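You operate a simulated robot arm through the tools that you are given. There is no shell and no other tool.

You are at the controls of a simulated two-armed robot. One attempt, no reset.

TASK
Leak test the clamped sleeve, then vent the air.
Fine: fill to green, fill lever off, then hold the orange button till the screen answers; the vent stays open and the gauge ends empty; pad, arm, hose, line knob, caps and sleeves stay.

It is judged by the outcome, as a careful person would: the job done as asked, and still so three seconds after it is handed in. It fails if anything else is knocked over, pushed out of place, dropped, spilled or broken. A push-on lid holds only when it is set on centred and level and pressed home; a screw cap is set on level and turned clockwise until tight.

THE ROBOT
Two 6-joint arms with fingered hands on one trunk that stands fixed in place. Base frame: the origin is at the foot of the trunk, x ahead of it, y to its left, z up. Lengths are in mm, angles in rad, forces in N, time in s.
The left shoulder is at [20, 157, 829], the right one opposite. With the tool pointing down near the work surface each hand reaches from about 360 to 620 mm from the base axis, measured 20 degrees to its own side. Payload 4.1 kg a hand.
Tool frame (each hand has its own): the origin (TCP) lies between the finger pads and is the grasp point; the fingertips stand 33 mm ahead of it; z points along the fingers, y is the line along which they close. The gripper opens to 112 mm. The gripper's body begins 39 mm behind the TCP. The gripper is a hand of 4 fingers: y runs from the thumb to the fingers, the wrist lies at [-16, -118, -200] in the tool frame, and closing takes about 1.5 s.
Orientation is told as [roll, pitch, yaw] about the base's x, y, z axes, in that order, counted from this pose: with the fingers straight down and the wrist toward the robot, the tool's x, y and z point along [0, 1, 0], [1, 0, 0] and [0, 0, -1] of the base frame.

THE INTERFACE
- The arms move only by the tool move_arm. It takes "left_rows", "right_rows" or both (then of equal length, played together; a hand with none holds still); each is a list of rows, each an object of numbers (a shift or turn left out is 0, a gripper value left out holds the last): "x", "y", "z": the shift along the base's x, y, z in mm; "rx", "ry", "rz": the turn, a rotation vector about the base's x, y, z in rad; "grip": the finger opening in mm, from 0 to 112. In form: [{"x": .., "y": .., "z": .., "rx": .., "ry": .., "rz": .., "grip": ..}, ...]. A call has 1 to 20 rows; each row is the pose to reach, as a shift and turn from the pose commanded when the call began. Rows are played at 5 a second. More than 50 mm and 0.15 rad between two rows, or a gripper value outside its range, and nothing of the call is played. A pose out of reach is approached as far as the arm can. The call stops where the force on the tool passes 40 N (or 10 N more than at its start, if that is more) or the arm is blocked; 0.2 s more then pass. The fingers move at their own pace (about 72 mm/s each) and stop on an object; they squeeze with about 30 N. The grip force told is the motor's: it shows also when the fingers shut on nothing. Time passes only in rows, and 0.2 s behind the last, so rows that repeat a pose let the fingers close. The reply holds the time, the measured pose of the TCP, the force on the tool along the base axes, the opening and the grip force, in the units named above and with some noise, with the torque about the TCP (base axes, N m) and any sound that the robot's microphone picked up.
- Cameras (640 x 400 px; columns grow to the right, rows downward): "scene" is now at [50, -40.7, 1467.2]; the picture's right is [-0.45, -0.89, 0.00], its down [-0.47, 0.24, -0.85] and it looks along [0.76, -0.38, -0.53] (base axes); focal length 320 px, centre (320, 200). "left" rides on the left gripper at [-66, -89, -130] in its tool frame; the picture's right is [-0.79, -0.29, 0.54], its down [0.55, -0.71, 0.44] and it looks along [0.26, 0.64, 0.72] (tool axes); focal length 247 px, centre (320, 200). "right" rides on the right gripper at [66, -89, -130] in its tool frame; the picture's right is [-0.79, 0.29, -0.54], its down [-0.55, -0.71, 0.44] and it looks along [-0.26, 0.64, 0.72] (tool axes); focal length 247 px, centre (320, 200).
- grab_frame(camera): a new picture of that camera. No time passes.
- set_grasp(shape, hand): the hand has 4 fingers and takes this shape, open, in about a second: jaw (thumb against the fingers, like two jaws); tri (thumb and two fingers); tip (a fingertip pinch); poke (one finger out to press); point (the index stretched); flat (the hand flat); cup (the hand cupped); fist (a fist). The gripper value then closes the fingers along that shape, each until it touches; the sizes above hold for jaw. It gives what a move gives, with no picture.
- pan_tilt(pan, tilt): turns the head with the scene camera to pan (to the left, within 1.501 rad either way) and tilt (down, from -0.506 to 1.204), counted from straight ahead of the robot. It gives what a move gives.
- measure_at(camera, pixels): there is no depth. For up to 12 entries [column, row, z] of the newest picture of that camera ("zoom" is the newest enlarged one), the place [x, y] in the base frame at which the ray of that pixel passes the height z, good to about 2 mm. No time passes.
- close_up(camera, box): a new picture of the part [left, top, right, bottom] of that camera's present view, enlarged. No time passes.
- job_done(): hands the job in; it is judged then, once.

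Open the grippers and draw the arms clear of the work before you hand the job in, unless the task says otherwise.

The tools are called as a command line: name --argument value ..., lists and objects as JSON in quotes. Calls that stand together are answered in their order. move_arm: Moves the arms, as the interface text tells. Its arguments: {"type":"object","properties":{"left_rows":{"type":"array","items":{"type":"object","properties":{"x":{"type":"number"},"y":{"type":"number"},"z":{"type":"number"},"rx":{"type":"number"},"ry":{"type":"number"},"rz":{"type":"number"},"grip":{"type":"number"}}}},"right_rows":{"type":"array","items":{"type":"object","properties":{"x":{"type":"number"},"y":{"type":"number"},"z":{"type":"number"},"rx":{"type":"number"},"ry":{"type":"number"},"rz":{"type":"number"},"grip":{"type":"number"}}}}},"required":[]} The other tools are called the same way: set_grasp (shape, hand) gives the hand a shape; pan_tilt (pan, tilt) turns the head that bears the scene camera; grab_frame (camera) takes a picture; measure_at (camera, pixels) gives the place at which the rays of pixels pass given heights; close_up (camera, box) takes an enlarged picture of a part of a camera's view; job_done () hands the job in.

At the start:

```text
time: 0.0
left_eef_pos: [320.7, 19.6, 1244.2]
left_ee_rot: [-0.001, 0.001, -0.352]
left_force: [0.2, -1.0, -0.2]
left_wrist_torque: [0.0, -0.01, 0.0]
left_width: 111.5
left_grip_force: 0.0
left_shape: jaw
right_eef_pos: [305.4, -349.1, 1244.6]
right_ee_rot: [0.0, 0.0, -0.352]
right_force: [-0.4, -0.9, -0.8]
right_wrist_torque: [-0.02, 0.0, -0.01]
right_width: 111.7
right_grip_force: 0.1
right_shape: jaw
head pan, tilt: [-0.468, 0.56]
```

scene: 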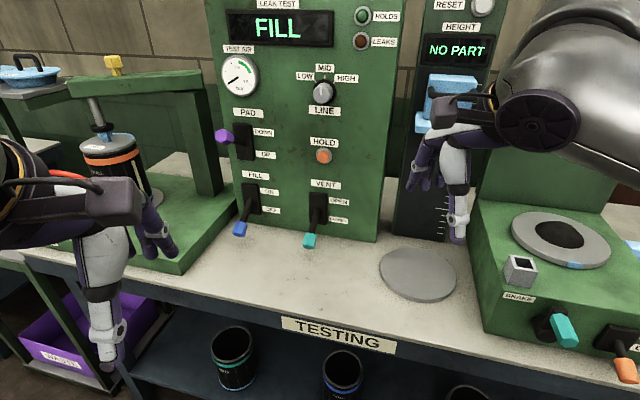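
right: 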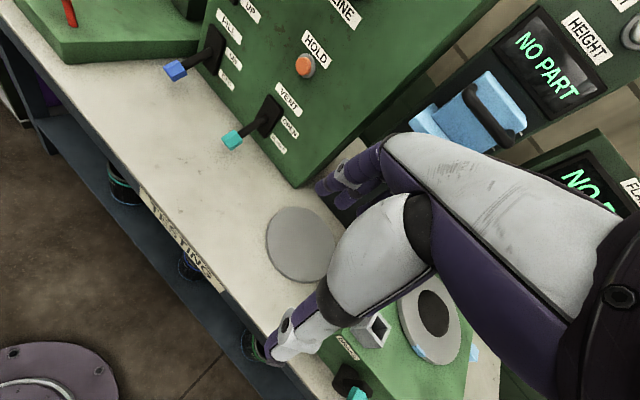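
left: 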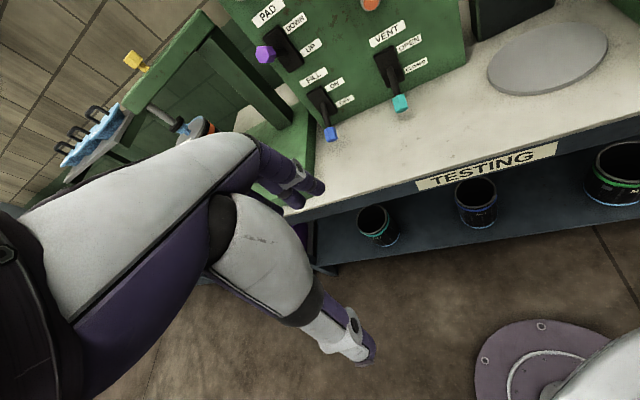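

The scene shows the leak test panel with a FILL screen, the gauge at (239,75), the fill lever at (240,225), the vent lever at (310,238) and the orange button at (323,156). I'll take enlarged views first to read the labels and lever states.

close_up --camera "scene" --box '[200, 0, 400, 125]'

close_up --camera "scene" --box '[200, 125, 400, 250]'

close_up --camera "scene" --box '[0, 30, 240, 280]'

```text
3.20 times, centred on (300, 62) of scene
```

zoom: 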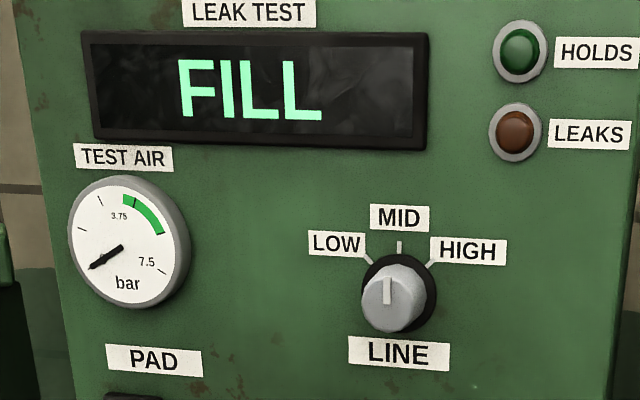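

```text
3.20 times, centred on (300, 188) of scene
```

zoom: 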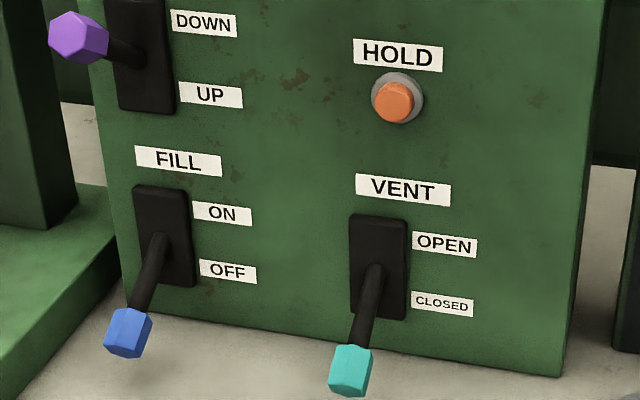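

```text
1.60 times, centred on (120, 155) of scene
```

zoom: 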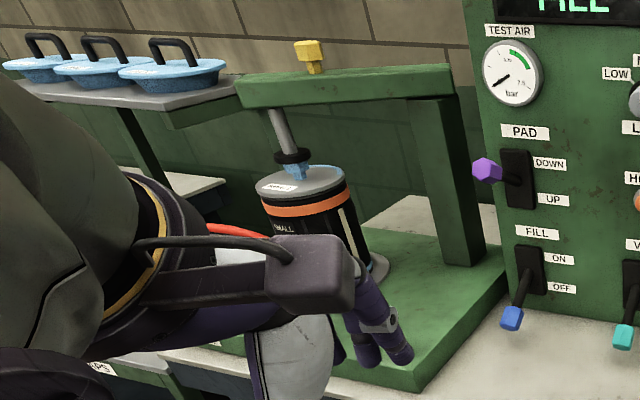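

The fill lever is down (OFF), the vent lever is down (CLOSED), the pad lever is up (DOWN = clamped), and the gauge is at zero. Next I triangulate the lever tips and the button using the three cameras' rays.

measure_at --camera "scene" --pixels '[[309, 241, 800], [309, 241, 900], [309, 241, 1000], [240, 229, 800], [240, 229, 900], [240, 229, 1000], [323, 156, 900], [323, 156, 1000], [323, 156, 1100], [222, 136, 900], [222, 136, 1000], [222, 136, 1100]]'

measure_at --camera "left" --pixels '[[400, 103, 800], [400, 103, 900], [400, 103, 1000], [331, 134, 800], [331, 134, 900], [331, 134, 1000], [370, 3, 900], [370, 3, 1000], [370, 3, 1100], [265, 54, 900], [265, 54, 1000], [265, 54, 1100]]'

measure_at --camera "right" --pixels '[[232, 140, 800], [232, 140, 900], [232, 140, 1000], [175, 70, 800], [175, 70, 900], [175, 70, 1000], [304, 66, 900], [304, 66, 1000], [304, 66, 1100]]'

```text
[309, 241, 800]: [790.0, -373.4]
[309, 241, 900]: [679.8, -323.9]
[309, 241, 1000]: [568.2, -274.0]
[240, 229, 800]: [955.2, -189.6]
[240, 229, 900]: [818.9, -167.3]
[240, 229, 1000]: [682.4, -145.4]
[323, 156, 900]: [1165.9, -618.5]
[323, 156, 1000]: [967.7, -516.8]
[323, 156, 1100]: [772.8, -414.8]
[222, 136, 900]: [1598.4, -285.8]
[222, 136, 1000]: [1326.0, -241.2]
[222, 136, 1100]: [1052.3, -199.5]
```

```text
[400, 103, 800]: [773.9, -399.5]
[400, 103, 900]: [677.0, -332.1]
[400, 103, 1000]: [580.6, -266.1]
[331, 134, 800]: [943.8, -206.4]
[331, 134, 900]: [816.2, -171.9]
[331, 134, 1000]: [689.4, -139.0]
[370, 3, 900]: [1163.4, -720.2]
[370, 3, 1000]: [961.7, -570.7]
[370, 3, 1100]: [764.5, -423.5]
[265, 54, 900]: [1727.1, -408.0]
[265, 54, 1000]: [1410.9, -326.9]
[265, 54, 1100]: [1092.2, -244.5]
```

```text
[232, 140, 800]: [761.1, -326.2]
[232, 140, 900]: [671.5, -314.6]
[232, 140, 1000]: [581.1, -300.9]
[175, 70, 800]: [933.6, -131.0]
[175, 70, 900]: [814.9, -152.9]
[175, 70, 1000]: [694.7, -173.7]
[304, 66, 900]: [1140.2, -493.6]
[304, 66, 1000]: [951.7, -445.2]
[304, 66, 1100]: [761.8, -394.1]
```

Rough triangulation puts the fill knob near (772,-160,935), the vent knob near (643,-309,932) and the button near (700,-378,1137). I take enlarged views from all three cameras to sharpen these numbers and find the panel plane.

close_up --camera "left" --box '[240, 0, 480, 150]'

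measure_at --camera "left" --pixels '[[320, 200, 900], [320, 200, 1000]]'

close_up --camera "right" --box '[140, 0, 380, 150]'

```text
2.67 times, centred on (360, 75) of left
```

zoom: 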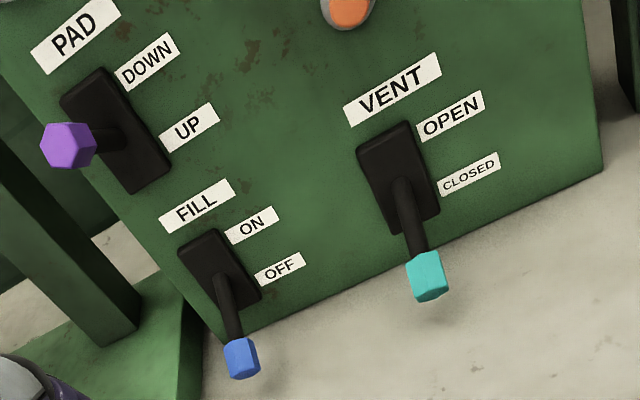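

```text
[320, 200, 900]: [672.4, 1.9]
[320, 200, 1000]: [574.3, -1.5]
```

```text
2.67 times, centred on (260, 75) of right
```

zoom: 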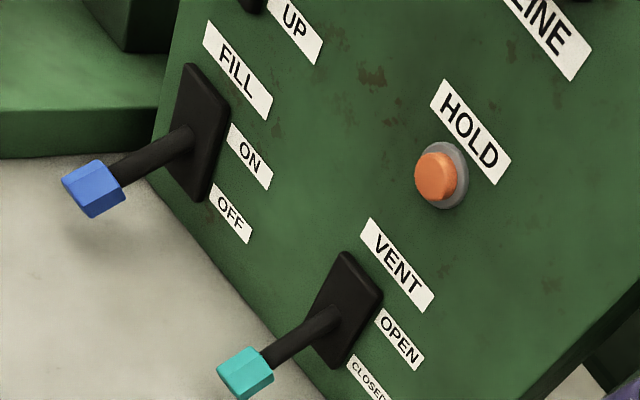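

In the right close-up: fill knob (94,188), vent knob (246,373), button (436,176), fill slot top (188,68)/bottom (203,200), vent slot top (345,255)/bottom (342,365). I measure those at two heights.

measure_at --camera "zoom" --pixels '[[94, 188, 900], [94, 188, 1000], [246, 373, 900], [246, 373, 1000], [436, 176, 1100], [436, 176, 1200], [190, 130, 950], [190, 130, 1050], [332, 318, 950], [332, 318, 1050], [155, 158, 880], [155, 158, 980]]'

close_up --camera "left" --box '[240, 0, 480, 150]'

measure_at --camera "zoom" --pixels '[[242, 358, 900], [242, 358, 1000], [427, 277, 900], [427, 277, 1000], [347, 10, 1100], [347, 10, 1200], [222, 278, 950], [222, 278, 1050], [402, 185, 950], [402, 185, 1050], [228, 338, 880], [602, 172, 880]]'

measure_at --camera "zoom" --pixels '[[68, 146, 1150], [68, 146, 1250], [98, 140, 1100], [98, 140, 1200], [228, 338, 980], [602, 172, 980]]'

```text
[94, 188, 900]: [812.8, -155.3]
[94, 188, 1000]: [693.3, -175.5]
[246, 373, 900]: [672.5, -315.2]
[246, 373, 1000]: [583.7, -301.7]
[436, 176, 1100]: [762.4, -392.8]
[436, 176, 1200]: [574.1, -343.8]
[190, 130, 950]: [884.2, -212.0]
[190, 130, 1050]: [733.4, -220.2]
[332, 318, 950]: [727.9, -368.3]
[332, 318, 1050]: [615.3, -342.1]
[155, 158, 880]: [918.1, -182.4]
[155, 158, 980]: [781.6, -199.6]
```

```text
2.67 times, centred on (360, 75) of left
```

zoom: 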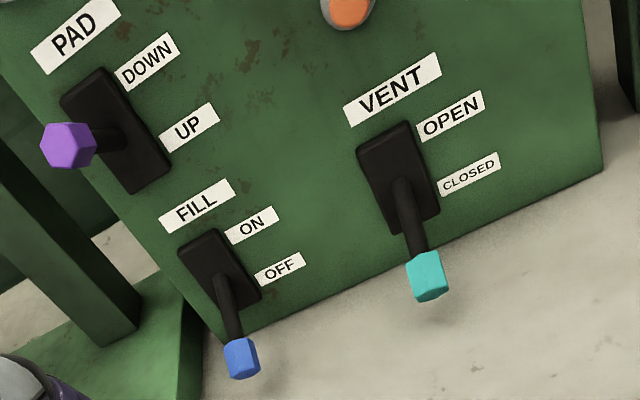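

```text
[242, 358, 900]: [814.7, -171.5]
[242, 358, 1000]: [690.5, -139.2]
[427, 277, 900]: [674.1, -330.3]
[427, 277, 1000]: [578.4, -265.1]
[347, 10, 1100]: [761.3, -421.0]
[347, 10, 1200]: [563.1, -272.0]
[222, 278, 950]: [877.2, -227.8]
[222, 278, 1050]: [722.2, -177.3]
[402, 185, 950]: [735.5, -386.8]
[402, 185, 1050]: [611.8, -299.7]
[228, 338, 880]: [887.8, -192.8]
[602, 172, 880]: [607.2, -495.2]
```

```text
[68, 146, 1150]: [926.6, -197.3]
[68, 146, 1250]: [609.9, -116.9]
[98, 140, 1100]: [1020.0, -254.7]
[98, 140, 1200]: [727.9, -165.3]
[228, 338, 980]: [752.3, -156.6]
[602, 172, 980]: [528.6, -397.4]
```

The refined positions are: fill knob (776,-161.5,931), vent knob (646,-311,929), button face (707,-379,1128), and a panel facing about (-0.756,0.654). I start by turning both hands so their closing line is parallel to the panel, moving the left hand slightly forward.

move_arm --left_rows '[{"x": 20, "y": 3, "z": -5, "rz": 0.134}, {"x": 40, "y": 5, "z": -10, "rz": 0.269}, {"x": 60, "y": 8, "z": -15, "rz": 0.403}, {"x": 80, "y": 10, "z": -20, "rz": 0.538}, {"x": 100, "y": 12, "z": -25, "rz": 0.672}, {"x": 120, "y": 14, "z": -30, "rz": 0.807}, {"x": 140, "y": 16, "z": -35, "rz": 0.941}, {"x": 160, "y": 18, "z": -40, "rz": 1.076}, {"x": 180, "y": 20, "z": -44, "rz": 1.21}]' --right_rows '[{"x": 8, "y": -3, "z": -3, "rz": 0.134}, {"x": 16, "y": -6, "z": -6, "rz": 0.269}, {"x": 24, "y": -9, "z": -9, "rz": 0.403}, {"x": 32, "y": -12, "z": -12, "rz": 0.538}, {"x": 40, "y": -15, "z": -15, "rz": 0.672}, {"x": 48, "y": -18, "z": -18, "rz": 0.807}, {"x": 56, "y": -21, "z": -21, "rz": 0.941}, {"x": 64, "y": -24, "z": -24, "rz": 1.076}, {"x": 72, "y": -27, "z": -27, "rz": 1.21}]'

```text
time: 2.0
left_eef_pos: [500.9, 40.1, 1203.7]
left_ee_rot: [-0.003, -0.001, 0.861]
left_force: [-0.2, 1.1, 0.2]
left_wrist_torque: [0.0, -0.06, -0.01]
left_width: 111.5
left_grip_force: 0.0
left_shape: jaw
right_eef_pos: [378.9, -375.4, 1217.5]
right_ee_rot: [0.0, 0.0, 0.86]
right_force: [0.2, 0.8, 0.5]
right_wrist_torque: [0.0, -0.04, -0.01]
right_width: 111.8
right_grip_force: 0.1
right_shape: jaw
head pan, tilt: [-0.468, 0.56]
```

Both hands turned freely. Next I pitch the left hand forward, 30° below horizontal and facing the panel, while moving it toward a stand-off from the fill knob.

move_arm --left_rows '[{"x": 15, "y": -7.5, "z": -14, "rx": -0.0856, "ry": -0.0989}, {"x": 30, "y": -15, "z": -28, "rx": -0.171, "ry": -0.198}, {"x": 45, "y": -22.5, "z": -43, "rx": -0.257, "ry": -0.297}, {"x": 60, "y": -30, "z": -57, "rx": -0.3425, "ry": -0.3955}, {"x": 75, "y": -37.5, "z": -71, "rx": -0.428, "ry": -0.494}, {"x": 90, "y": -45, "z": -85, "rx": -0.514, "ry": -0.593}, {"x": 105, "y": -52.5, "z": -100, "rx": -0.599, "ry": -0.692}, {"x": 119, "y": -60, "z": -114, "rx": -0.685, "ry": -0.791}]'

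grab_frame --camera "scene"

grab_frame --camera "left"

grab_frame --camera "right"

```text
time: 3.8
left_eef_pos: [659.4, -31.2, 1154.3]
left_ee_rot: [-1.006, 0.011, 0.855]
left_force: [-0.8, 0.5, 0.4]
left_wrist_torque: [0.05, 0.0, 0.03]
left_width: 111.7
left_grip_force: 0.1
left_shape: jaw
left hand out of reach, approached as far as the arm can: row 7, 8
right_eef_pos: [378.9, -374.3, 1217.8]
right_ee_rot: [-0.001, 0.0, 0.859]
right_force: [-0.8, 0.2, 0.0]
right_wrist_torque: [-0.03, -0.07, -0.06]
right_width: 111.3
right_grip_force: 0.1
right_shape: jaw
head pan, tilt: [-0.468, 0.56]
```

```text
taken
```

scene: 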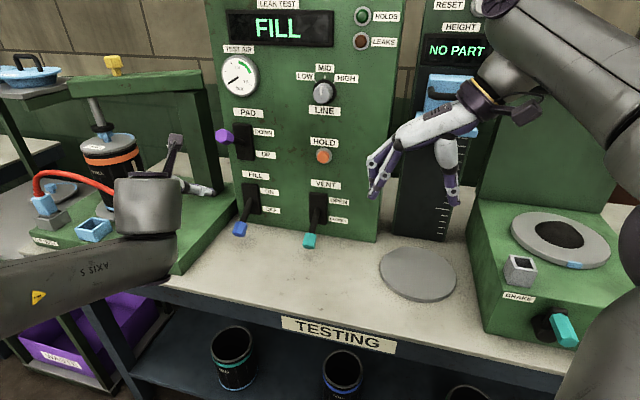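

```text
taken
```

left: 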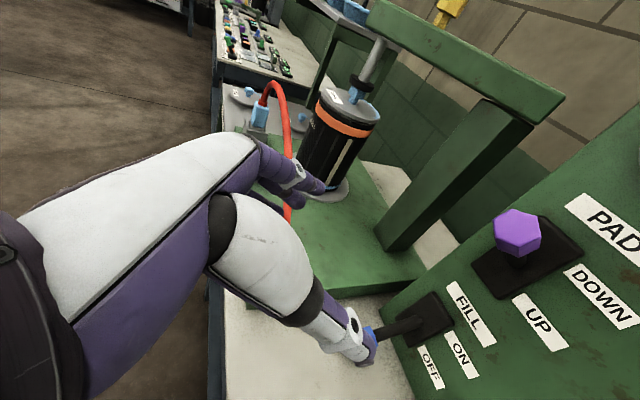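

```text
taken
```

right: 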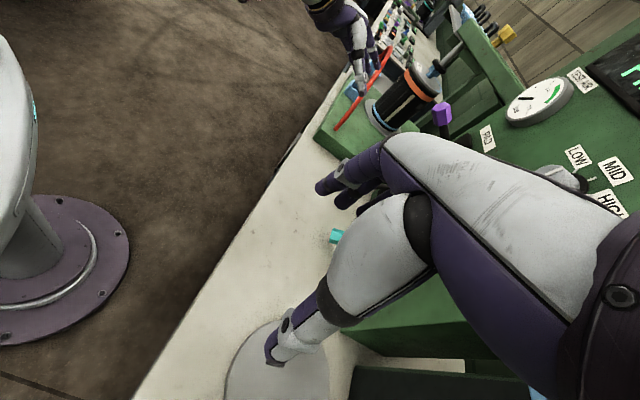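

The left hand went out of reach at the last rows (commanded (620,-20,1090), measured (659,-31,1154)), which looks like a wrist orientation limit rather than distance. I back the left hand off to the 45° tilt that worked, and try the same tilt on the right hand.

move_arm --left_rows '[{"x": -15, "y": 7, "z": 14, "rx": 0.0856, "ry": 0.0989}, {"x": -30, "y": 15, "z": 28, "rx": 0.171, "ry": 0.198}, {"x": -35, "y": 18, "z": 33, "rx": 0.171, "ry": 0.198}, {"x": -35, "y": 18, "z": 33, "rx": 0.171, "ry": 0.198}, {"x": -35, "y": 18, "z": 33, "rx": 0.171, "ry": 0.198}, {"x": -35, "y": 18, "z": 33, "rx": 0.171, "ry": 0.198}, {"x": -35, "y": 18, "z": 33, "rx": 0.171, "ry": 0.198}]' --right_rows '[{"x": 10, "y": 5, "z": -5, "rx": -0.0856, "ry": -0.0989}, {"x": 20, "y": 10, "z": -10, "rx": -0.171, "ry": -0.198}, {"x": 30, "y": 15, "z": -15, "rx": -0.257, "ry": -0.297}, {"x": 40, "y": 20, "z": -20, "rx": -0.3425, "ry": -0.3955}, {"x": 50, "y": 25, "z": -25, "rx": -0.428, "ry": -0.494}, {"x": 60, "y": 30, "z": -30, "rx": -0.514, "ry": -0.593}, {"x": 60, "y": 30, "z": -30, "rx": -0.514, "ry": -0.593}]'

grab_frame --camera "scene"

```text
time: 5.4
left_eef_pos: [623.6, -11.0, 1187.6]
left_ee_rot: [-0.784, 0.003, 0.857]
left_force: [-0.2, 0.1, 0.5]
left_wrist_torque: [-0.04, 0.0, 0.0]
left_width: 111.6
left_grip_force: 0.1
left_shape: jaw
right_eef_pos: [438.8, -345.4, 1187.6]
right_ee_rot: [-0.785, 0.0, 0.86]
right_force: [0.2, 0.8, 0.6]
right_wrist_torque: [-0.02, -0.01, -0.02]
right_width: 111.8
right_grip_force: 0.1
right_shape: jaw
head pan, tilt: [-0.468, 0.56]
```

```text
taken
```

scene: 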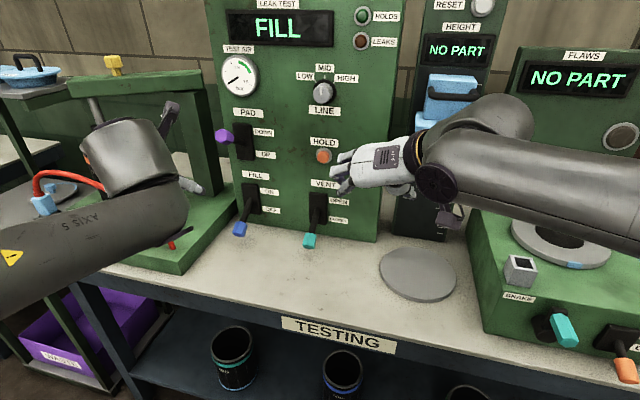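

The commanded pose follows the measured one, and both hands are stable at the 45° tilt (left TCP (624,-11,1188), right (439,-345,1188)). I move the left hand to a stand-off 120 mm short of the fill knob along the tool axis.

move_arm --left_rows '[{"x": 15, "y": -16, "z": -29}, {"x": 29, "y": -32, "z": -57}, {"x": 44, "y": -48, "z": -86}, {"x": 59, "y": -63, "z": -115}, {"x": 73, "y": -79, "z": -143}, {"x": 88, "y": -95, "z": -172}, {"x": 88, "y": -95, "z": -172}]'

grab_frame --camera "scene"

grab_frame --camera "left"

grab_frame --camera "right"

```text
time: 7.0
left_eef_pos: [710.0, -108.6, 1013.6]
left_ee_rot: [-0.785, 0.004, 0.858]
left_force: [-0.5, 0.3, 0.4]
left_wrist_torque: [0.02, -0.02, 0.01]
left_width: 111.7
left_grip_force: 0.0
left_shape: jaw
right_eef_pos: [437.8, -345.2, 1187.8]
right_ee_rot: [-0.787, 0.002, 0.855]
right_force: [-0.1, -0.2, -0.2]
right_wrist_torque: [-0.02, -0.01, 0.0]
right_width: 111.7
right_grip_force: 0.0
right_shape: jaw
head pan, tilt: [-0.468, 0.56]
```

```text
taken
```

scene: 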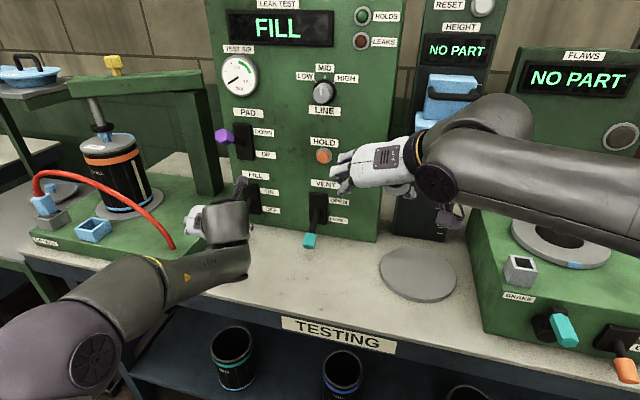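

```text
taken
```

left: 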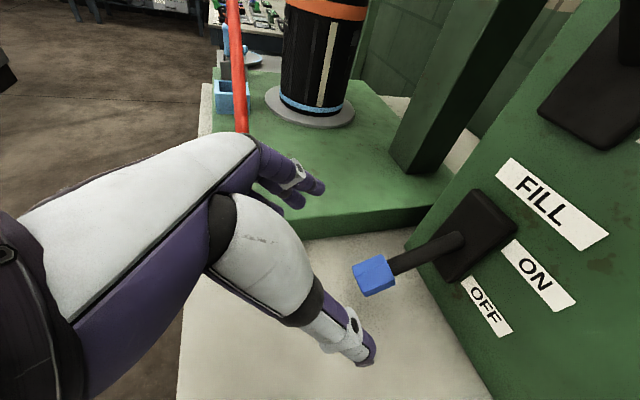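

```text
taken
```

right: 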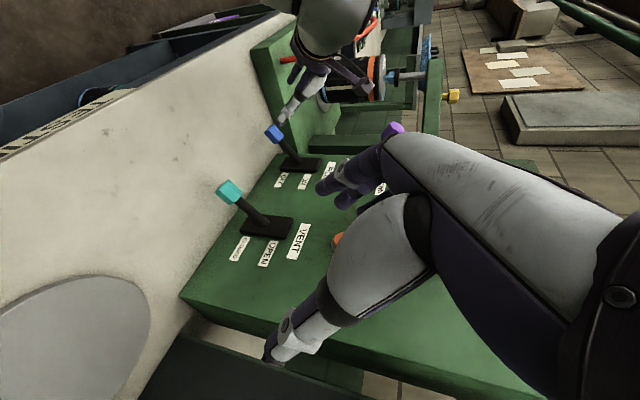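

The left hand is at (710,-109,1014), and its camera sees the blue fill knob at (374,275) between the thumb and fingers line. I re-measure the knob and table references from this close view to refine the grasp.

measure_at --camera "left" --pixels '[[374, 275, 920], [374, 275, 931], [374, 275, 942], [445, 245, 960], [445, 245, 975], [445, 245, 990], [412, 250, 870], [412, 250, 880]]'

measure_at --camera "right" --pixels '[[273, 133, 920], [273, 133, 931], [273, 133, 942], [230, 191, 920], [230, 191, 930], [230, 191, 940]]'

close_up --camera "left" --box '[280, 180, 520, 400]'

close_up --camera "scene" --box '[160, 150, 320, 270]'

```text
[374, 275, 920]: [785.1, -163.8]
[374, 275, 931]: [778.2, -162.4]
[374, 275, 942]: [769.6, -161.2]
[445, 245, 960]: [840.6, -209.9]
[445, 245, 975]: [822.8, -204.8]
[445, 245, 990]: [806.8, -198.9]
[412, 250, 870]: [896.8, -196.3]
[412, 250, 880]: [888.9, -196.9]
```

```text
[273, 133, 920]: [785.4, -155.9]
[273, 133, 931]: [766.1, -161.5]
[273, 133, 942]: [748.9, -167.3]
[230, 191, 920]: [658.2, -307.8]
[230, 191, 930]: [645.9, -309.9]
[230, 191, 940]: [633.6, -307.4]
```

```text
1.82 times, centred on (400, 290) of left
```

zoom: 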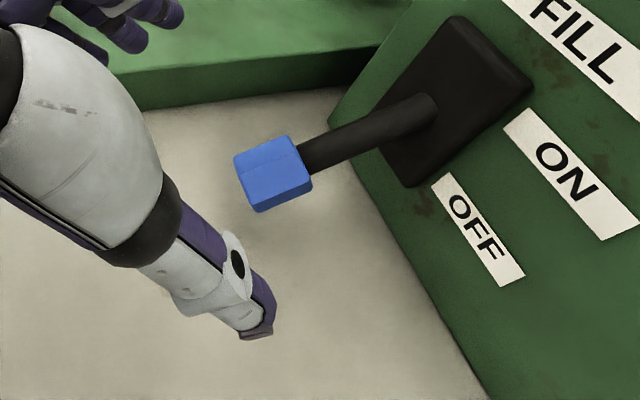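

```text
3.33 times, centred on (240, 210) of scene
```

zoom: 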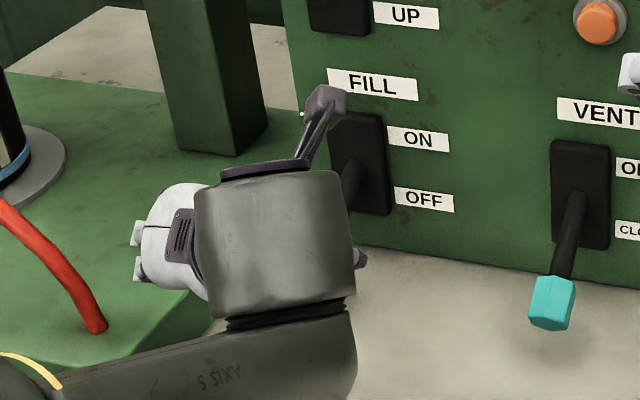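

The close view confirms the fill knob at about (777,-162,931). I advance the open left hand about 109 mm along its axis so the knob sits between thumb and fingers.

move_arm --left_rows '[{"x": 12, "y": -10, "z": -15}, {"x": 24, "y": -19, "z": -30}, {"x": 37, "y": -29, "z": -45}, {"x": 49, "y": -39, "z": -60}, {"x": 61, "y": -48, "z": -75}, {"x": 61, "y": -48, "z": -75}]'

grab_frame --camera "left"

grab_frame --camera "scene"

grab_frame --camera "right"

```text
time: 8.4
left_eef_pos: [771.9, -157.3, 941.4]
left_ee_rot: [-0.782, 0.003, 0.857]
left_force: [0.1, -0.6, 0.6]
left_wrist_torque: [0.01, 0.05, -0.03]
left_width: 111.7
left_grip_force: 0.0
left_shape: jaw
right_eef_pos: [439.4, -345.8, 1187.9]
right_ee_rot: [-0.786, -0.001, 0.858]
right_force: [0.2, 0.8, -0.5]
right_wrist_torque: [-0.01, -0.06, -0.03]
right_width: 111.5
right_grip_force: 0.0
right_shape: jaw
head pan, tilt: [-0.468, 0.56]
```

```text
taken
```

left: 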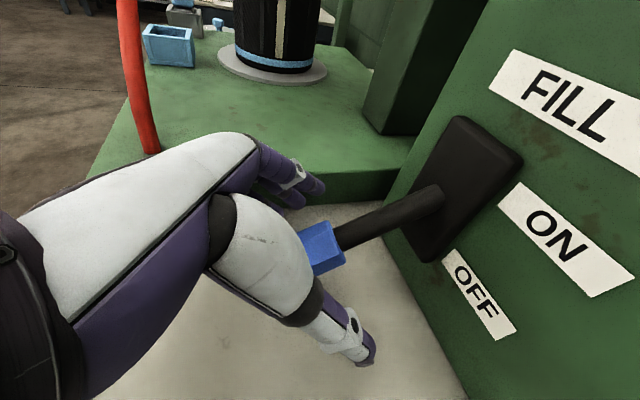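

```text
taken
```

scene: 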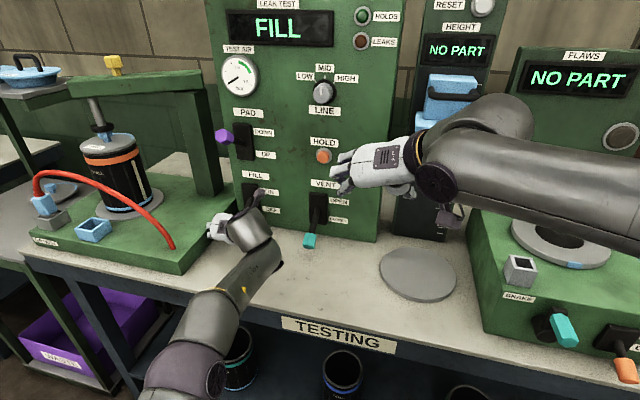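

```text
taken
```

right: 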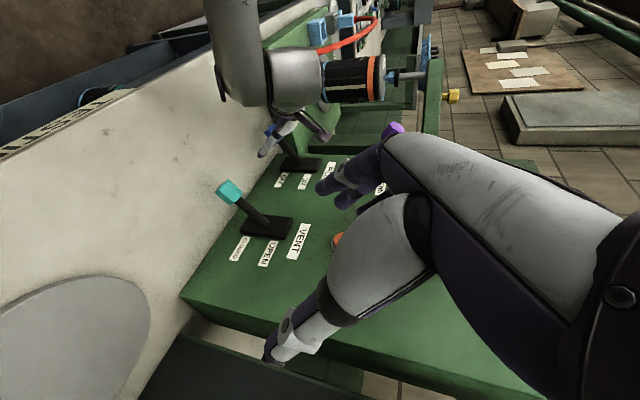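

The left hand reached (772,-157,941) with the knob at (322,247) in its camera, right between the digits, and the gauge stays visible to the scene camera. I close the left hand on the knob now, and shape the right hand to poke for the button.

move_arm --left_rows '[{"grip": 60}, {"grip": 30}, {"grip": 10}, {"grip": 0}, {"grip": 0}, {"grip": 0}, {"grip": 0}, {"grip": 0}, {"grip": 0}, {"grip": 0}]'

set_grasp --hand "right" --shape "poke"

grab_frame --camera "left"

grab_frame --camera "scene"

grab_frame --camera "right"

```text
time: 10.6
left_eef_pos: [771.7, -158.1, 941.7]
left_ee_rot: [-0.785, 0.002, 0.857]
left_force: [-3.9, -5.0, -2.3]
left_wrist_torque: [-0.07, 0.07, -0.04]
left_width: 24.2
left_grip_force: 30.3
left_shape: jaw
right_eef_pos: [439.1, -346.0, 1186.5]
right_ee_rot: [-0.785, -0.001, 0.857]
right_force: [-0.5, 0.4, 0.0]
right_wrist_torque: [0.03, 0.01, 0.01]
right_width: 111.5
right_grip_force: 0.1
right_shape: jaw
head pan, tilt: [-0.468, 0.56]
```

```text
time: 11.5
left_eef_pos: [772.3, -157.4, 941.1]
left_ee_rot: [-0.786, 0.002, 0.856]
left_force: [-4.8, -5.3, -2.1]
left_wrist_torque: [-0.05, 0.09, -0.05]
left_width: 24.1
left_grip_force: 29.7
left_shape: jaw
right_eef_pos: [438.7, -346.1, 1187.6]
right_ee_rot: [-0.784, -0.001, 0.857]
right_force: [-0.6, -0.8, -0.5]
right_wrist_torque: [0.03, 0.01, 0.02]
right_width: 0.0
right_grip_force: 0.0
right_shape: poke
head pan, tilt: [-0.468, 0.56]
```

```text
taken
```

left: 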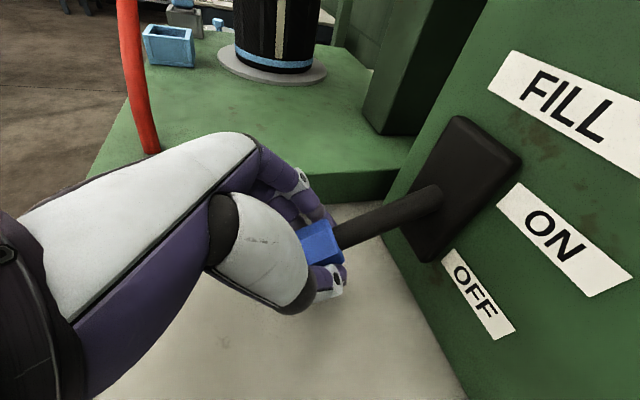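

```text
taken
```

scene: 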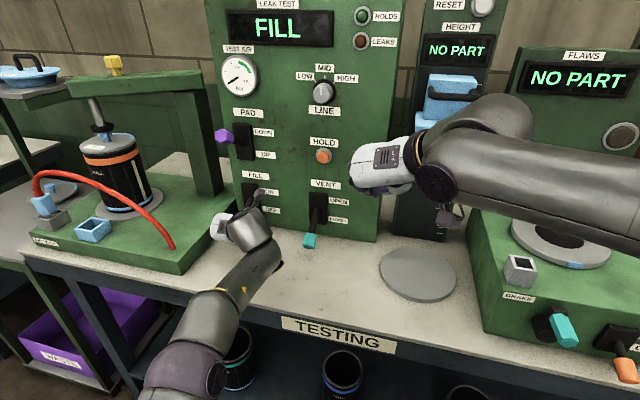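

```text
taken
```

right: 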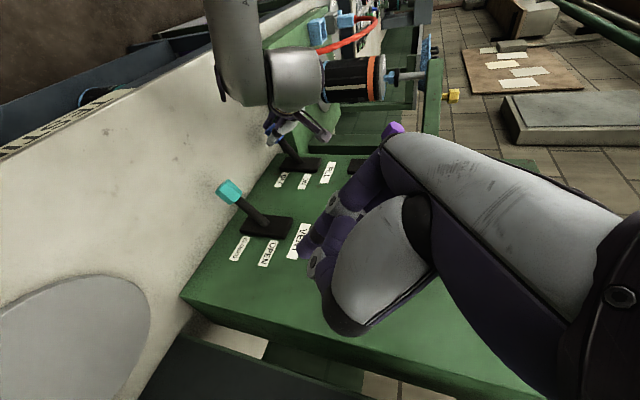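

The left hand grips the knob (width 24, 30 N). I take an enlarged look at the right hand's poke shape to find which finger sticks out and where its tip is.

close_up --camera "right" --box '[270, 130, 430, 350]'

close_up --camera "scene" --box '[320, 110, 480, 230]'

```text
1.82 times, centred on (350, 240) of right
```

zoom: 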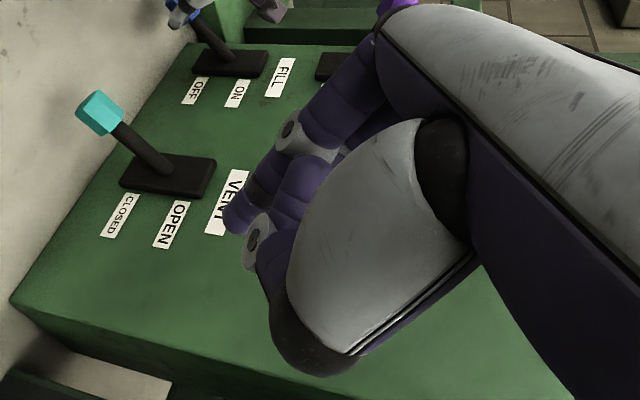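

```text
3.33 times, centred on (400, 170) of scene
```

zoom: 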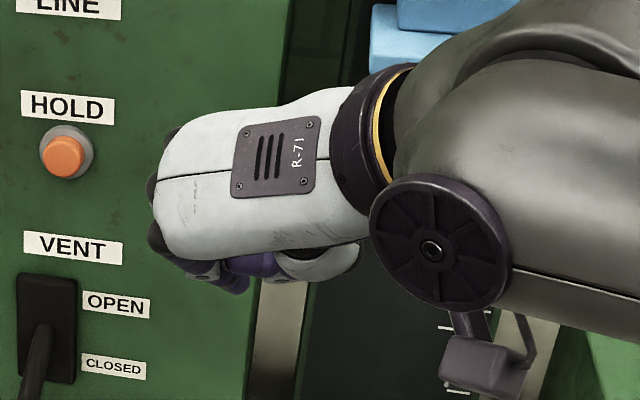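

In poke shape the index tip sits about 35 mm ahead of the TCP on the tool axis (right camera (302,252)). I now raise the right hand's pitch to 20° below horizontal and stage it 70 mm in front of and 90 mm to the right of the button, while the left keeps gripping.

move_arm --right_rows '[{"x": 27, "y": -7, "z": -5, "rx": -0.057, "ry": -0.066}, {"x": 54, "y": -15, "z": -9, "rx": -0.114, "ry": -0.132}, {"x": 81, "y": -22, "z": -14, "rx": -0.171, "ry": -0.198}, {"x": 108, "y": -29, "z": -19, "rx": -0.228, "ry": -0.264}, {"x": 135, "y": -36, "z": -24, "rx": -0.285, "ry": -0.33}, {"x": 135, "y": -36, "z": -24, "rx": -0.285, "ry": -0.33}]'

grab_frame --camera "scene"

grab_frame --camera "right"

```text
time: 12.9
left_eef_pos: [770.3, -157.3, 943.1]
left_ee_rot: [-0.787, 0.0, 0.857]
left_force: [-5.9, -2.8, -1.4]
left_wrist_torque: [-0.09, 0.21, -0.08]
left_width: 24.1
left_grip_force: 29.8
left_shape: jaw
right_eef_pos: [575.0, -349.8, 1199.2]
right_ee_rot: [-1.175, 0.009, 0.818]
right_force: [-1.4, 1.5, -0.2]
right_wrist_torque: [-0.02, -0.02, -0.02]
right_width: 0.2
right_grip_force: 0.0
right_shape: poke
right hand out of reach, approached as far as the arm can: row 3, 4, 5, 6
head pan, tilt: [-0.468, 0.56]
```

```text
taken
```

scene: 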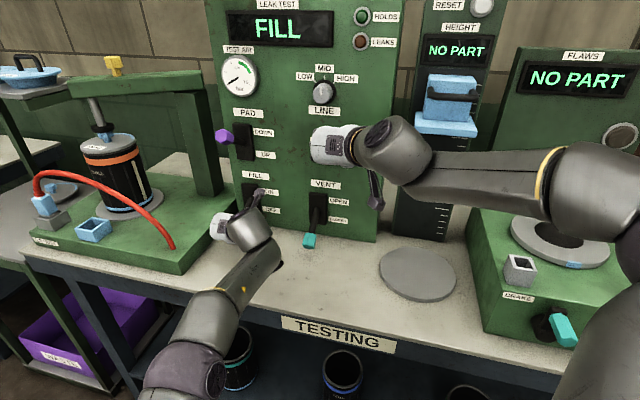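

```text
taken
```

right: 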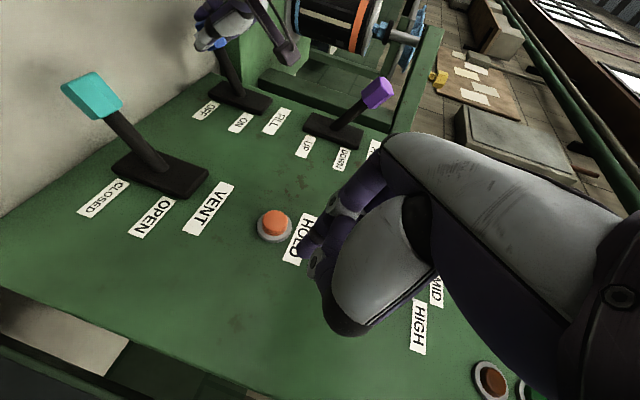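

The right arm runs into a wrist limit at this pitch with its closing line parallel to the panel (asked (574,-382,1164), got (575,-350,1199)). I back it off to the 45° tilt, then I will roll it 90° about its own axis so the finger can point at the panel in the hand's natural orientation.

move_arm --right_rows '[{"x": -25, "y": -10, "z": 0, "rx": 0.065, "ry": 0.075}, {"x": -50, "y": -20, "z": 0, "rx": 0.13, "ry": 0.15}, {"x": -75, "y": -30, "z": 0, "rx": 0.19, "ry": 0.22}, {"x": -105, "y": -40, "z": 0, "rx": 0.255, "ry": 0.295}, {"x": -105, "y": -40, "z": 0, "rx": 0.255, "ry": 0.295}, {"x": -105, "y": -40, "z": 0, "rx": 0.255, "ry": 0.295}]'

```text
time: 14.3
left_eef_pos: [771.8, -156.5, 941.8]
left_ee_rot: [-0.785, 0.002, 0.858]
left_force: [-5.0, -5.3, -1.6]
left_wrist_torque: [-0.12, 0.09, -0.06]
left_width: 24.1
left_grip_force: 30.4
left_shape: jaw
right_eef_pos: [469.7, -390.5, 1199.5]
right_ee_rot: [-0.793, 0.032, 0.835]
right_force: [0.2, -0.1, 0.4]
right_wrist_torque: [-0.02, 0.02, -0.04]
right_width: 0.1
right_grip_force: 0.1
right_shape: poke
head pan, tilt: [-0.468, 0.56]
```

The right hand is steady at (470,-390,1200). I now roll it 90° about its finger axis in place.

move_arm --right_rows '[{"rx": 0.067, "ry": -0.065, "rz": -0.092}, {"rx": 0.134, "ry": -0.13, "rz": -0.184}, {"rx": 0.202, "ry": -0.194, "rz": -0.275}, {"rx": 0.269, "ry": -0.259, "rz": -0.367}, {"rx": 0.336, "ry": -0.324, "rz": -0.459}, {"rx": 0.403, "ry": -0.389, "rz": -0.551}, {"rx": 0.47, "ry": -0.453, "rz": -0.642}, {"rx": 0.537, "ry": -0.518, "rz": -0.734}, {"rx": 0.605, "ry": -0.583, "rz": -0.826}, {"rx": 0.672, "ry": -0.648, "rz": -0.918}, {"rx": 0.739, "ry": -0.712, "rz": -1.009}, {"rx": 0.806, "ry": -0.777, "rz": -1.101}]'

grab_frame --camera "scene"

grab_frame --camera "right"

```text
time: 16.9
left_eef_pos: [772.1, -157.1, 940.5]
left_ee_rot: [-0.786, 0.002, 0.857]
left_force: [-3.8, -5.1, -1.1]
left_wrist_torque: [-0.11, 0.1, -0.05]
left_width: 24.3
left_grip_force: 30.5
left_shape: jaw
right_eef_pos: [469.2, -389.0, 1199.4]
right_ee_rot: [-0.043, -0.793, -0.705]
right_force: [-1.6, -0.2, -0.8]
right_wrist_torque: [-0.04, 0.01, 0.02]
right_width: 0.0
right_grip_force: 0.0
right_shape: poke
right hand out of reach, approached as far as the arm can: row 4, 5
head pan, tilt: [-0.468, 0.56]
```

```text
taken
```

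scene: 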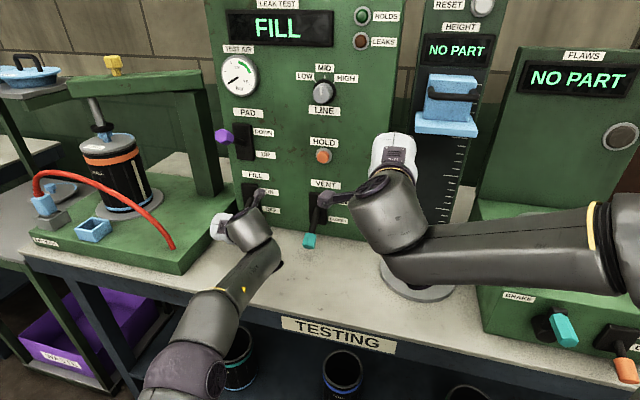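

```text
taken
```

right: 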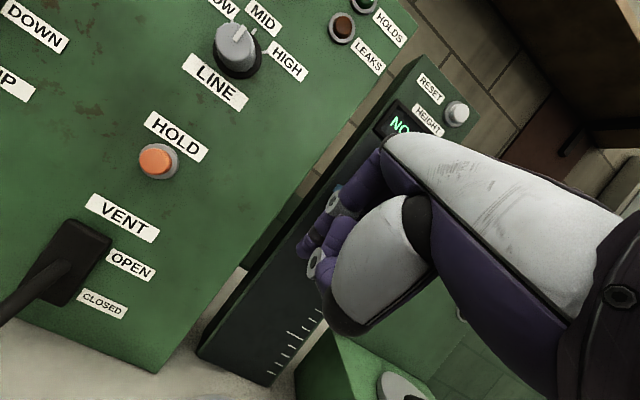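

The right hand is in the natural orientation now, and its camera sees the button at (156,161). I pitch the finger up to about 20° below horizontal in place.

move_arm --right_rows '[{"rx": -0.067, "ry": -0.078}, {"rx": -0.134, "ry": -0.155}, {"rx": -0.201, "ry": -0.233}, {"rx": -0.268, "ry": -0.31}, {"rx": -0.268, "ry": -0.31}]'

grab_frame --camera "scene"

grab_frame --camera "right"

```text
time: 18.1
left_eef_pos: [771.4, -157.1, 940.4]
left_ee_rot: [-0.786, 0.002, 0.857]
left_force: [-5.0, -4.4, -0.8]
left_wrist_torque: [-0.12, 0.14, -0.07]
left_width: 24.4
left_grip_force: 29.6
left_shape: jaw
right_eef_pos: [468.3, -388.8, 1199.5]
right_ee_rot: [-0.056, -1.205, -0.694]
right_force: [-0.2, -0.4, -0.6]
right_wrist_torque: [0.0, 0.0, 0.01]
right_width: 0.0
right_grip_force: 0.2
right_shape: poke
head pan, tilt: [-0.468, 0.56]
```

```text
taken
```

scene: 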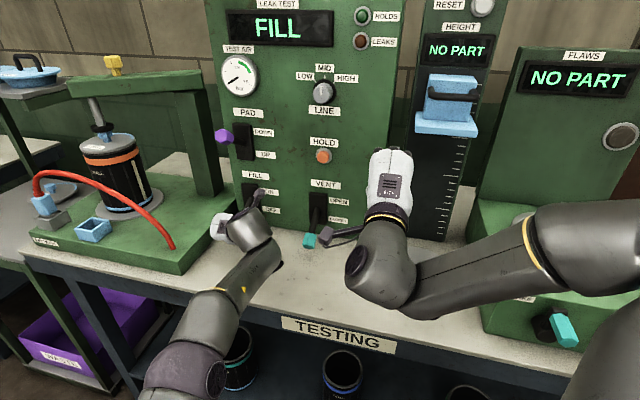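

```text
taken
```

right: 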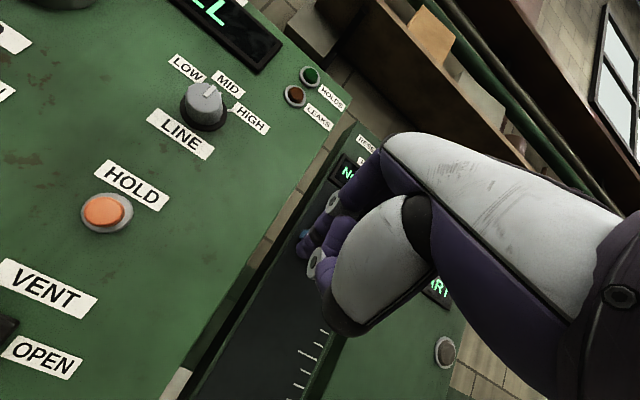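

The pitch works in this orientation. I re-measure the button from the right camera (centre about (103,210)) and from the scene camera (323,156).

measure_at --camera "right" --pixels '[[103, 210, 1110], [103, 210, 1120], [103, 210, 1130], [103, 210, 1140], [302, 252, 1170], [302, 252, 1180], [302, 252, 1190]]'

measure_at --camera "scene" --pixels '[[323, 156, 1110], [323, 156, 1120], [323, 156, 1130], [323, 156, 1140]]'

close_up --camera "right" --box '[250, 150, 410, 350]'

```text
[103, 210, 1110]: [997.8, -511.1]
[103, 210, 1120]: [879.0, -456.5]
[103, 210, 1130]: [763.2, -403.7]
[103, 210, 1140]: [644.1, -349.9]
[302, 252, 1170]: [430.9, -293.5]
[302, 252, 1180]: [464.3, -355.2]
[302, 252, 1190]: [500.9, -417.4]
```

```text
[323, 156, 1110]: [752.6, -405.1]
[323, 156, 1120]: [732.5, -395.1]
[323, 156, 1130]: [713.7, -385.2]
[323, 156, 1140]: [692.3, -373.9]
```

```text
2.00 times, centred on (330, 250) of right
```

zoom: 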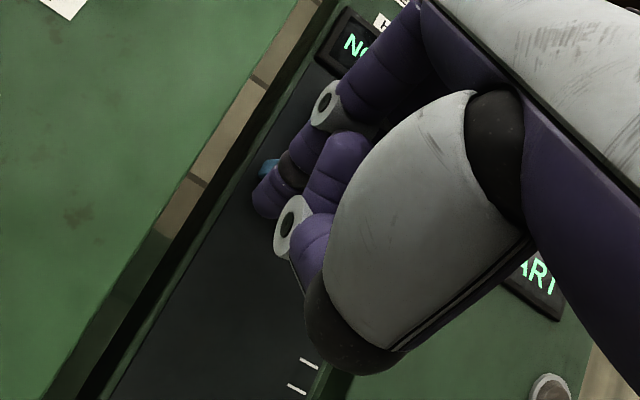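

The button refines to about (705,-379,1132), and the right hand's camera bracket would clash with the left wrist at the press pose, so the left must retreat first. I rehearse before filling: release the knob and retreat the left hand along its axis.

move_arm --left_rows '[{"grip": 60}, {"grip": 112}, {"grip": 112}, {"grip": 112}, {"x": -16, "y": 14, "z": 21}, {"x": -32, "y": 28, "z": 42}, {"x": -52, "y": 44, "z": 67}, {"x": -72, "y": 61, "z": 92}, {"x": -90, "y": 77, "z": 117}, {"x": -107, "y": 92, "z": 141}]'

grab_frame --camera "scene"

```text
time: 20.3
left_eef_pos: [666.5, -63.5, 1083.2]
left_ee_rot: [-0.783, 0.0, 0.857]
left_force: [0.7, 0.0, -1.0]
left_wrist_torque: [-0.01, -0.01, 0.02]
left_width: 111.7
left_grip_force: 0.0
left_shape: jaw
right_eef_pos: [467.6, -388.9, 1198.4]
right_ee_rot: [-0.058, -1.203, -0.692]
right_force: [-0.1, -0.8, 0.1]
right_wrist_torque: [-0.03, -0.03, 0.0]
right_width: 0.0
right_grip_force: 0.0
right_shape: poke
head pan, tilt: [-0.468, 0.56]
```

```text
taken
```

scene: 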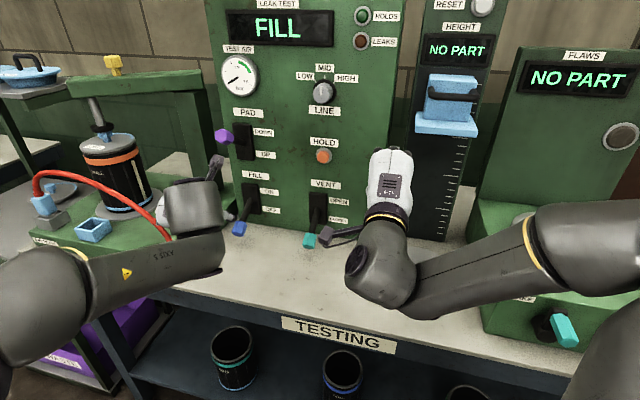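

The lever stayed at OFF and nothing was disturbed. I move the right finger to 40 mm short of the button to check reach and alignment.

move_arm --right_rows '[{"x": 30, "y": 10, "z": -7}, {"x": 61, "y": 20, "z": -14}, {"x": 91, "y": 31, "z": -21}, {"x": 122, "y": 41, "z": -28}, {"x": 152, "y": 52, "z": -35}, {"x": 183, "y": 62, "z": -42}, {"x": 183, "y": 62, "z": -42}]'

grab_frame --camera "scene"

grab_frame --camera "right"

grab_frame --camera "left"

```text
time: 21.9
left_eef_pos: [665.0, -63.4, 1084.5]
left_ee_rot: [-0.786, 0.002, 0.856]
left_force: [0.3, 0.1, 0.8]
left_wrist_torque: [0.0, -0.03, -0.03]
left_width: 111.7
left_grip_force: 0.1
left_shape: jaw
right_eef_pos: [650.5, -326.4, 1158.8]
right_ee_rot: [-0.057, -1.204, -0.692]
right_force: [-0.7, 0.4, -0.6]
right_wrist_torque: [0.0, -0.02, -0.02]
right_width: 0.1
right_grip_force: 0.1
right_shape: poke
head pan, tilt: [-0.468, 0.56]
```

```text
taken
```

scene: 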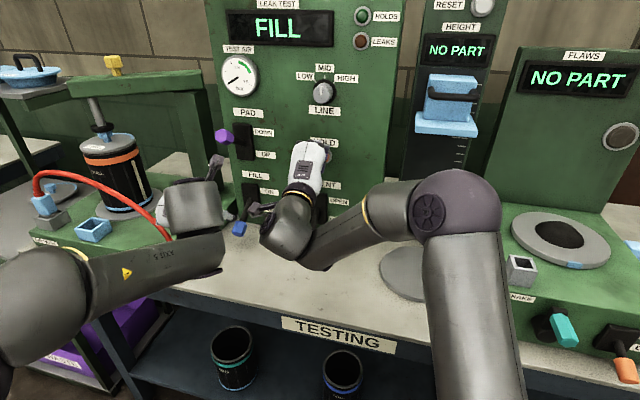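

```text
taken
```

right: 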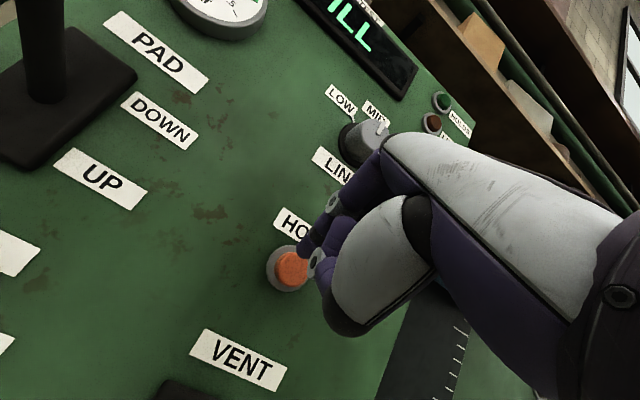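

```text
taken
```

left: 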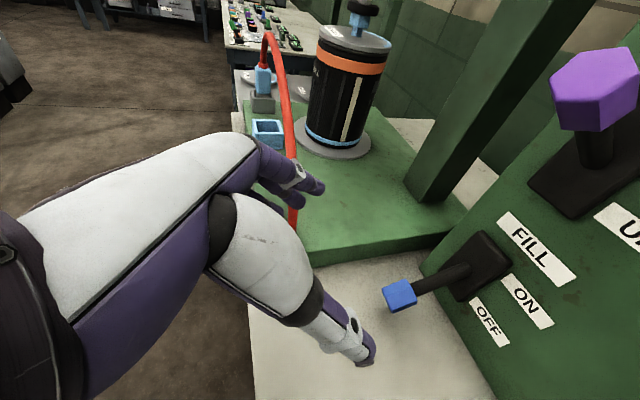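

The finger reaches the approach pose; the button appears at (291,268) versus the fingertip at (301,252), so the hand needs about 10 mm more to the right at press time. I slide the right hand 130 mm sideways to its staging spot, then bring the left hand back onto the knob and close it.

move_arm --right_rows '[{"x": -28, "y": -33}, {"x": -57, "y": -66}, {"x": -85, "y": -98}, {"x": -85, "y": -98}, {"x": -85, "y": -98}, {"x": -85, "y": -98}, {"x": -85, "y": -98}, {"x": -85, "y": -98}, {"x": -85, "y": -98}, {"x": -85, "y": -98}, {"x": -85, "y": -98}, {"x": -85, "y": -98}, {"x": -85, "y": -98}, {"x": -85, "y": -98}, {"x": -85, "y": -98}, {"x": -85, "y": -98}, {"x": -85, "y": -98}]' --left_rows '[{"x": 0}, {"x": 0}, {"x": 17, "y": -15, "z": -23}, {"x": 35, "y": -30, "z": -46}, {"x": 53, "y": -46, "z": -70}, {"x": 71, "y": -61, "z": -94}, {"x": 89, "y": -77, "z": -118}, {"x": 100, "y": -86, "z": -132}, {"x": 107, "y": -93, "z": -142}, {"x": 107, "y": -93, "z": -142, "grip": 60}, {"x": 107, "y": -93, "z": -142, "grip": 30}, {"x": 107, "y": -93, "z": -142, "grip": 0}, {"x": 107, "y": -93, "z": -142, "grip": 0}, {"x": 107, "y": -93, "z": -142, "grip": 0}, {"x": 107, "y": -93, "z": -142, "grip": 0}, {"x": 107, "y": -93, "z": -142, "grip": 0}, {"x": 107, "y": -93, "z": -142, "grip": 0}]'

grab_frame --camera "scene"

grab_frame --camera "left"

grab_frame --camera "right"

```text
time: 25.5
left_eef_pos: [771.6, -157.7, 940.1]
left_ee_rot: [-0.784, 0.0, 0.857]
left_force: [-3.1, -4.8, -2.8]
left_wrist_torque: [-0.03, 0.09, 0.0]
left_width: 22.6
left_grip_force: 29.7
left_shape: jaw
right_eef_pos: [566.7, -424.3, 1154.2]
right_ee_rot: [-0.057, -1.205, -0.693]
right_force: [0.0, 0.1, -0.4]
right_wrist_torque: [0.0, 0.02, 0.02]
right_width: 0.0
right_grip_force: 0.1
right_shape: poke
head pan, tilt: [-0.468, 0.56]
```

```text
taken
```

scene: 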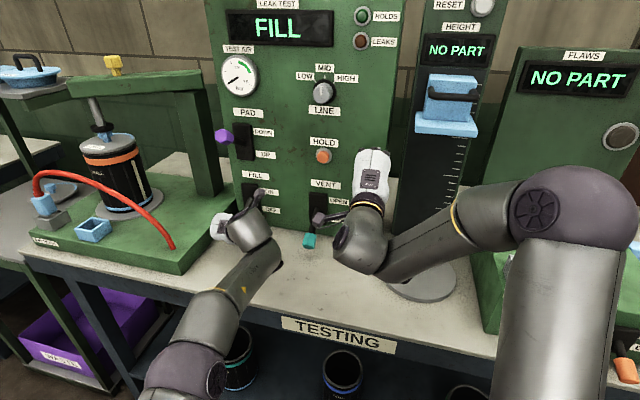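

```text
taken
```

left: 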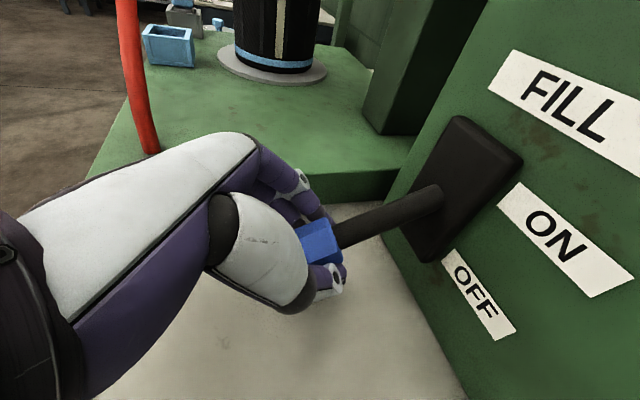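

```text
taken
```

right: 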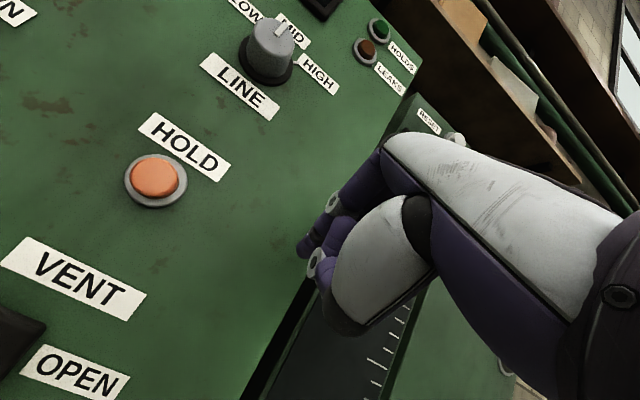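

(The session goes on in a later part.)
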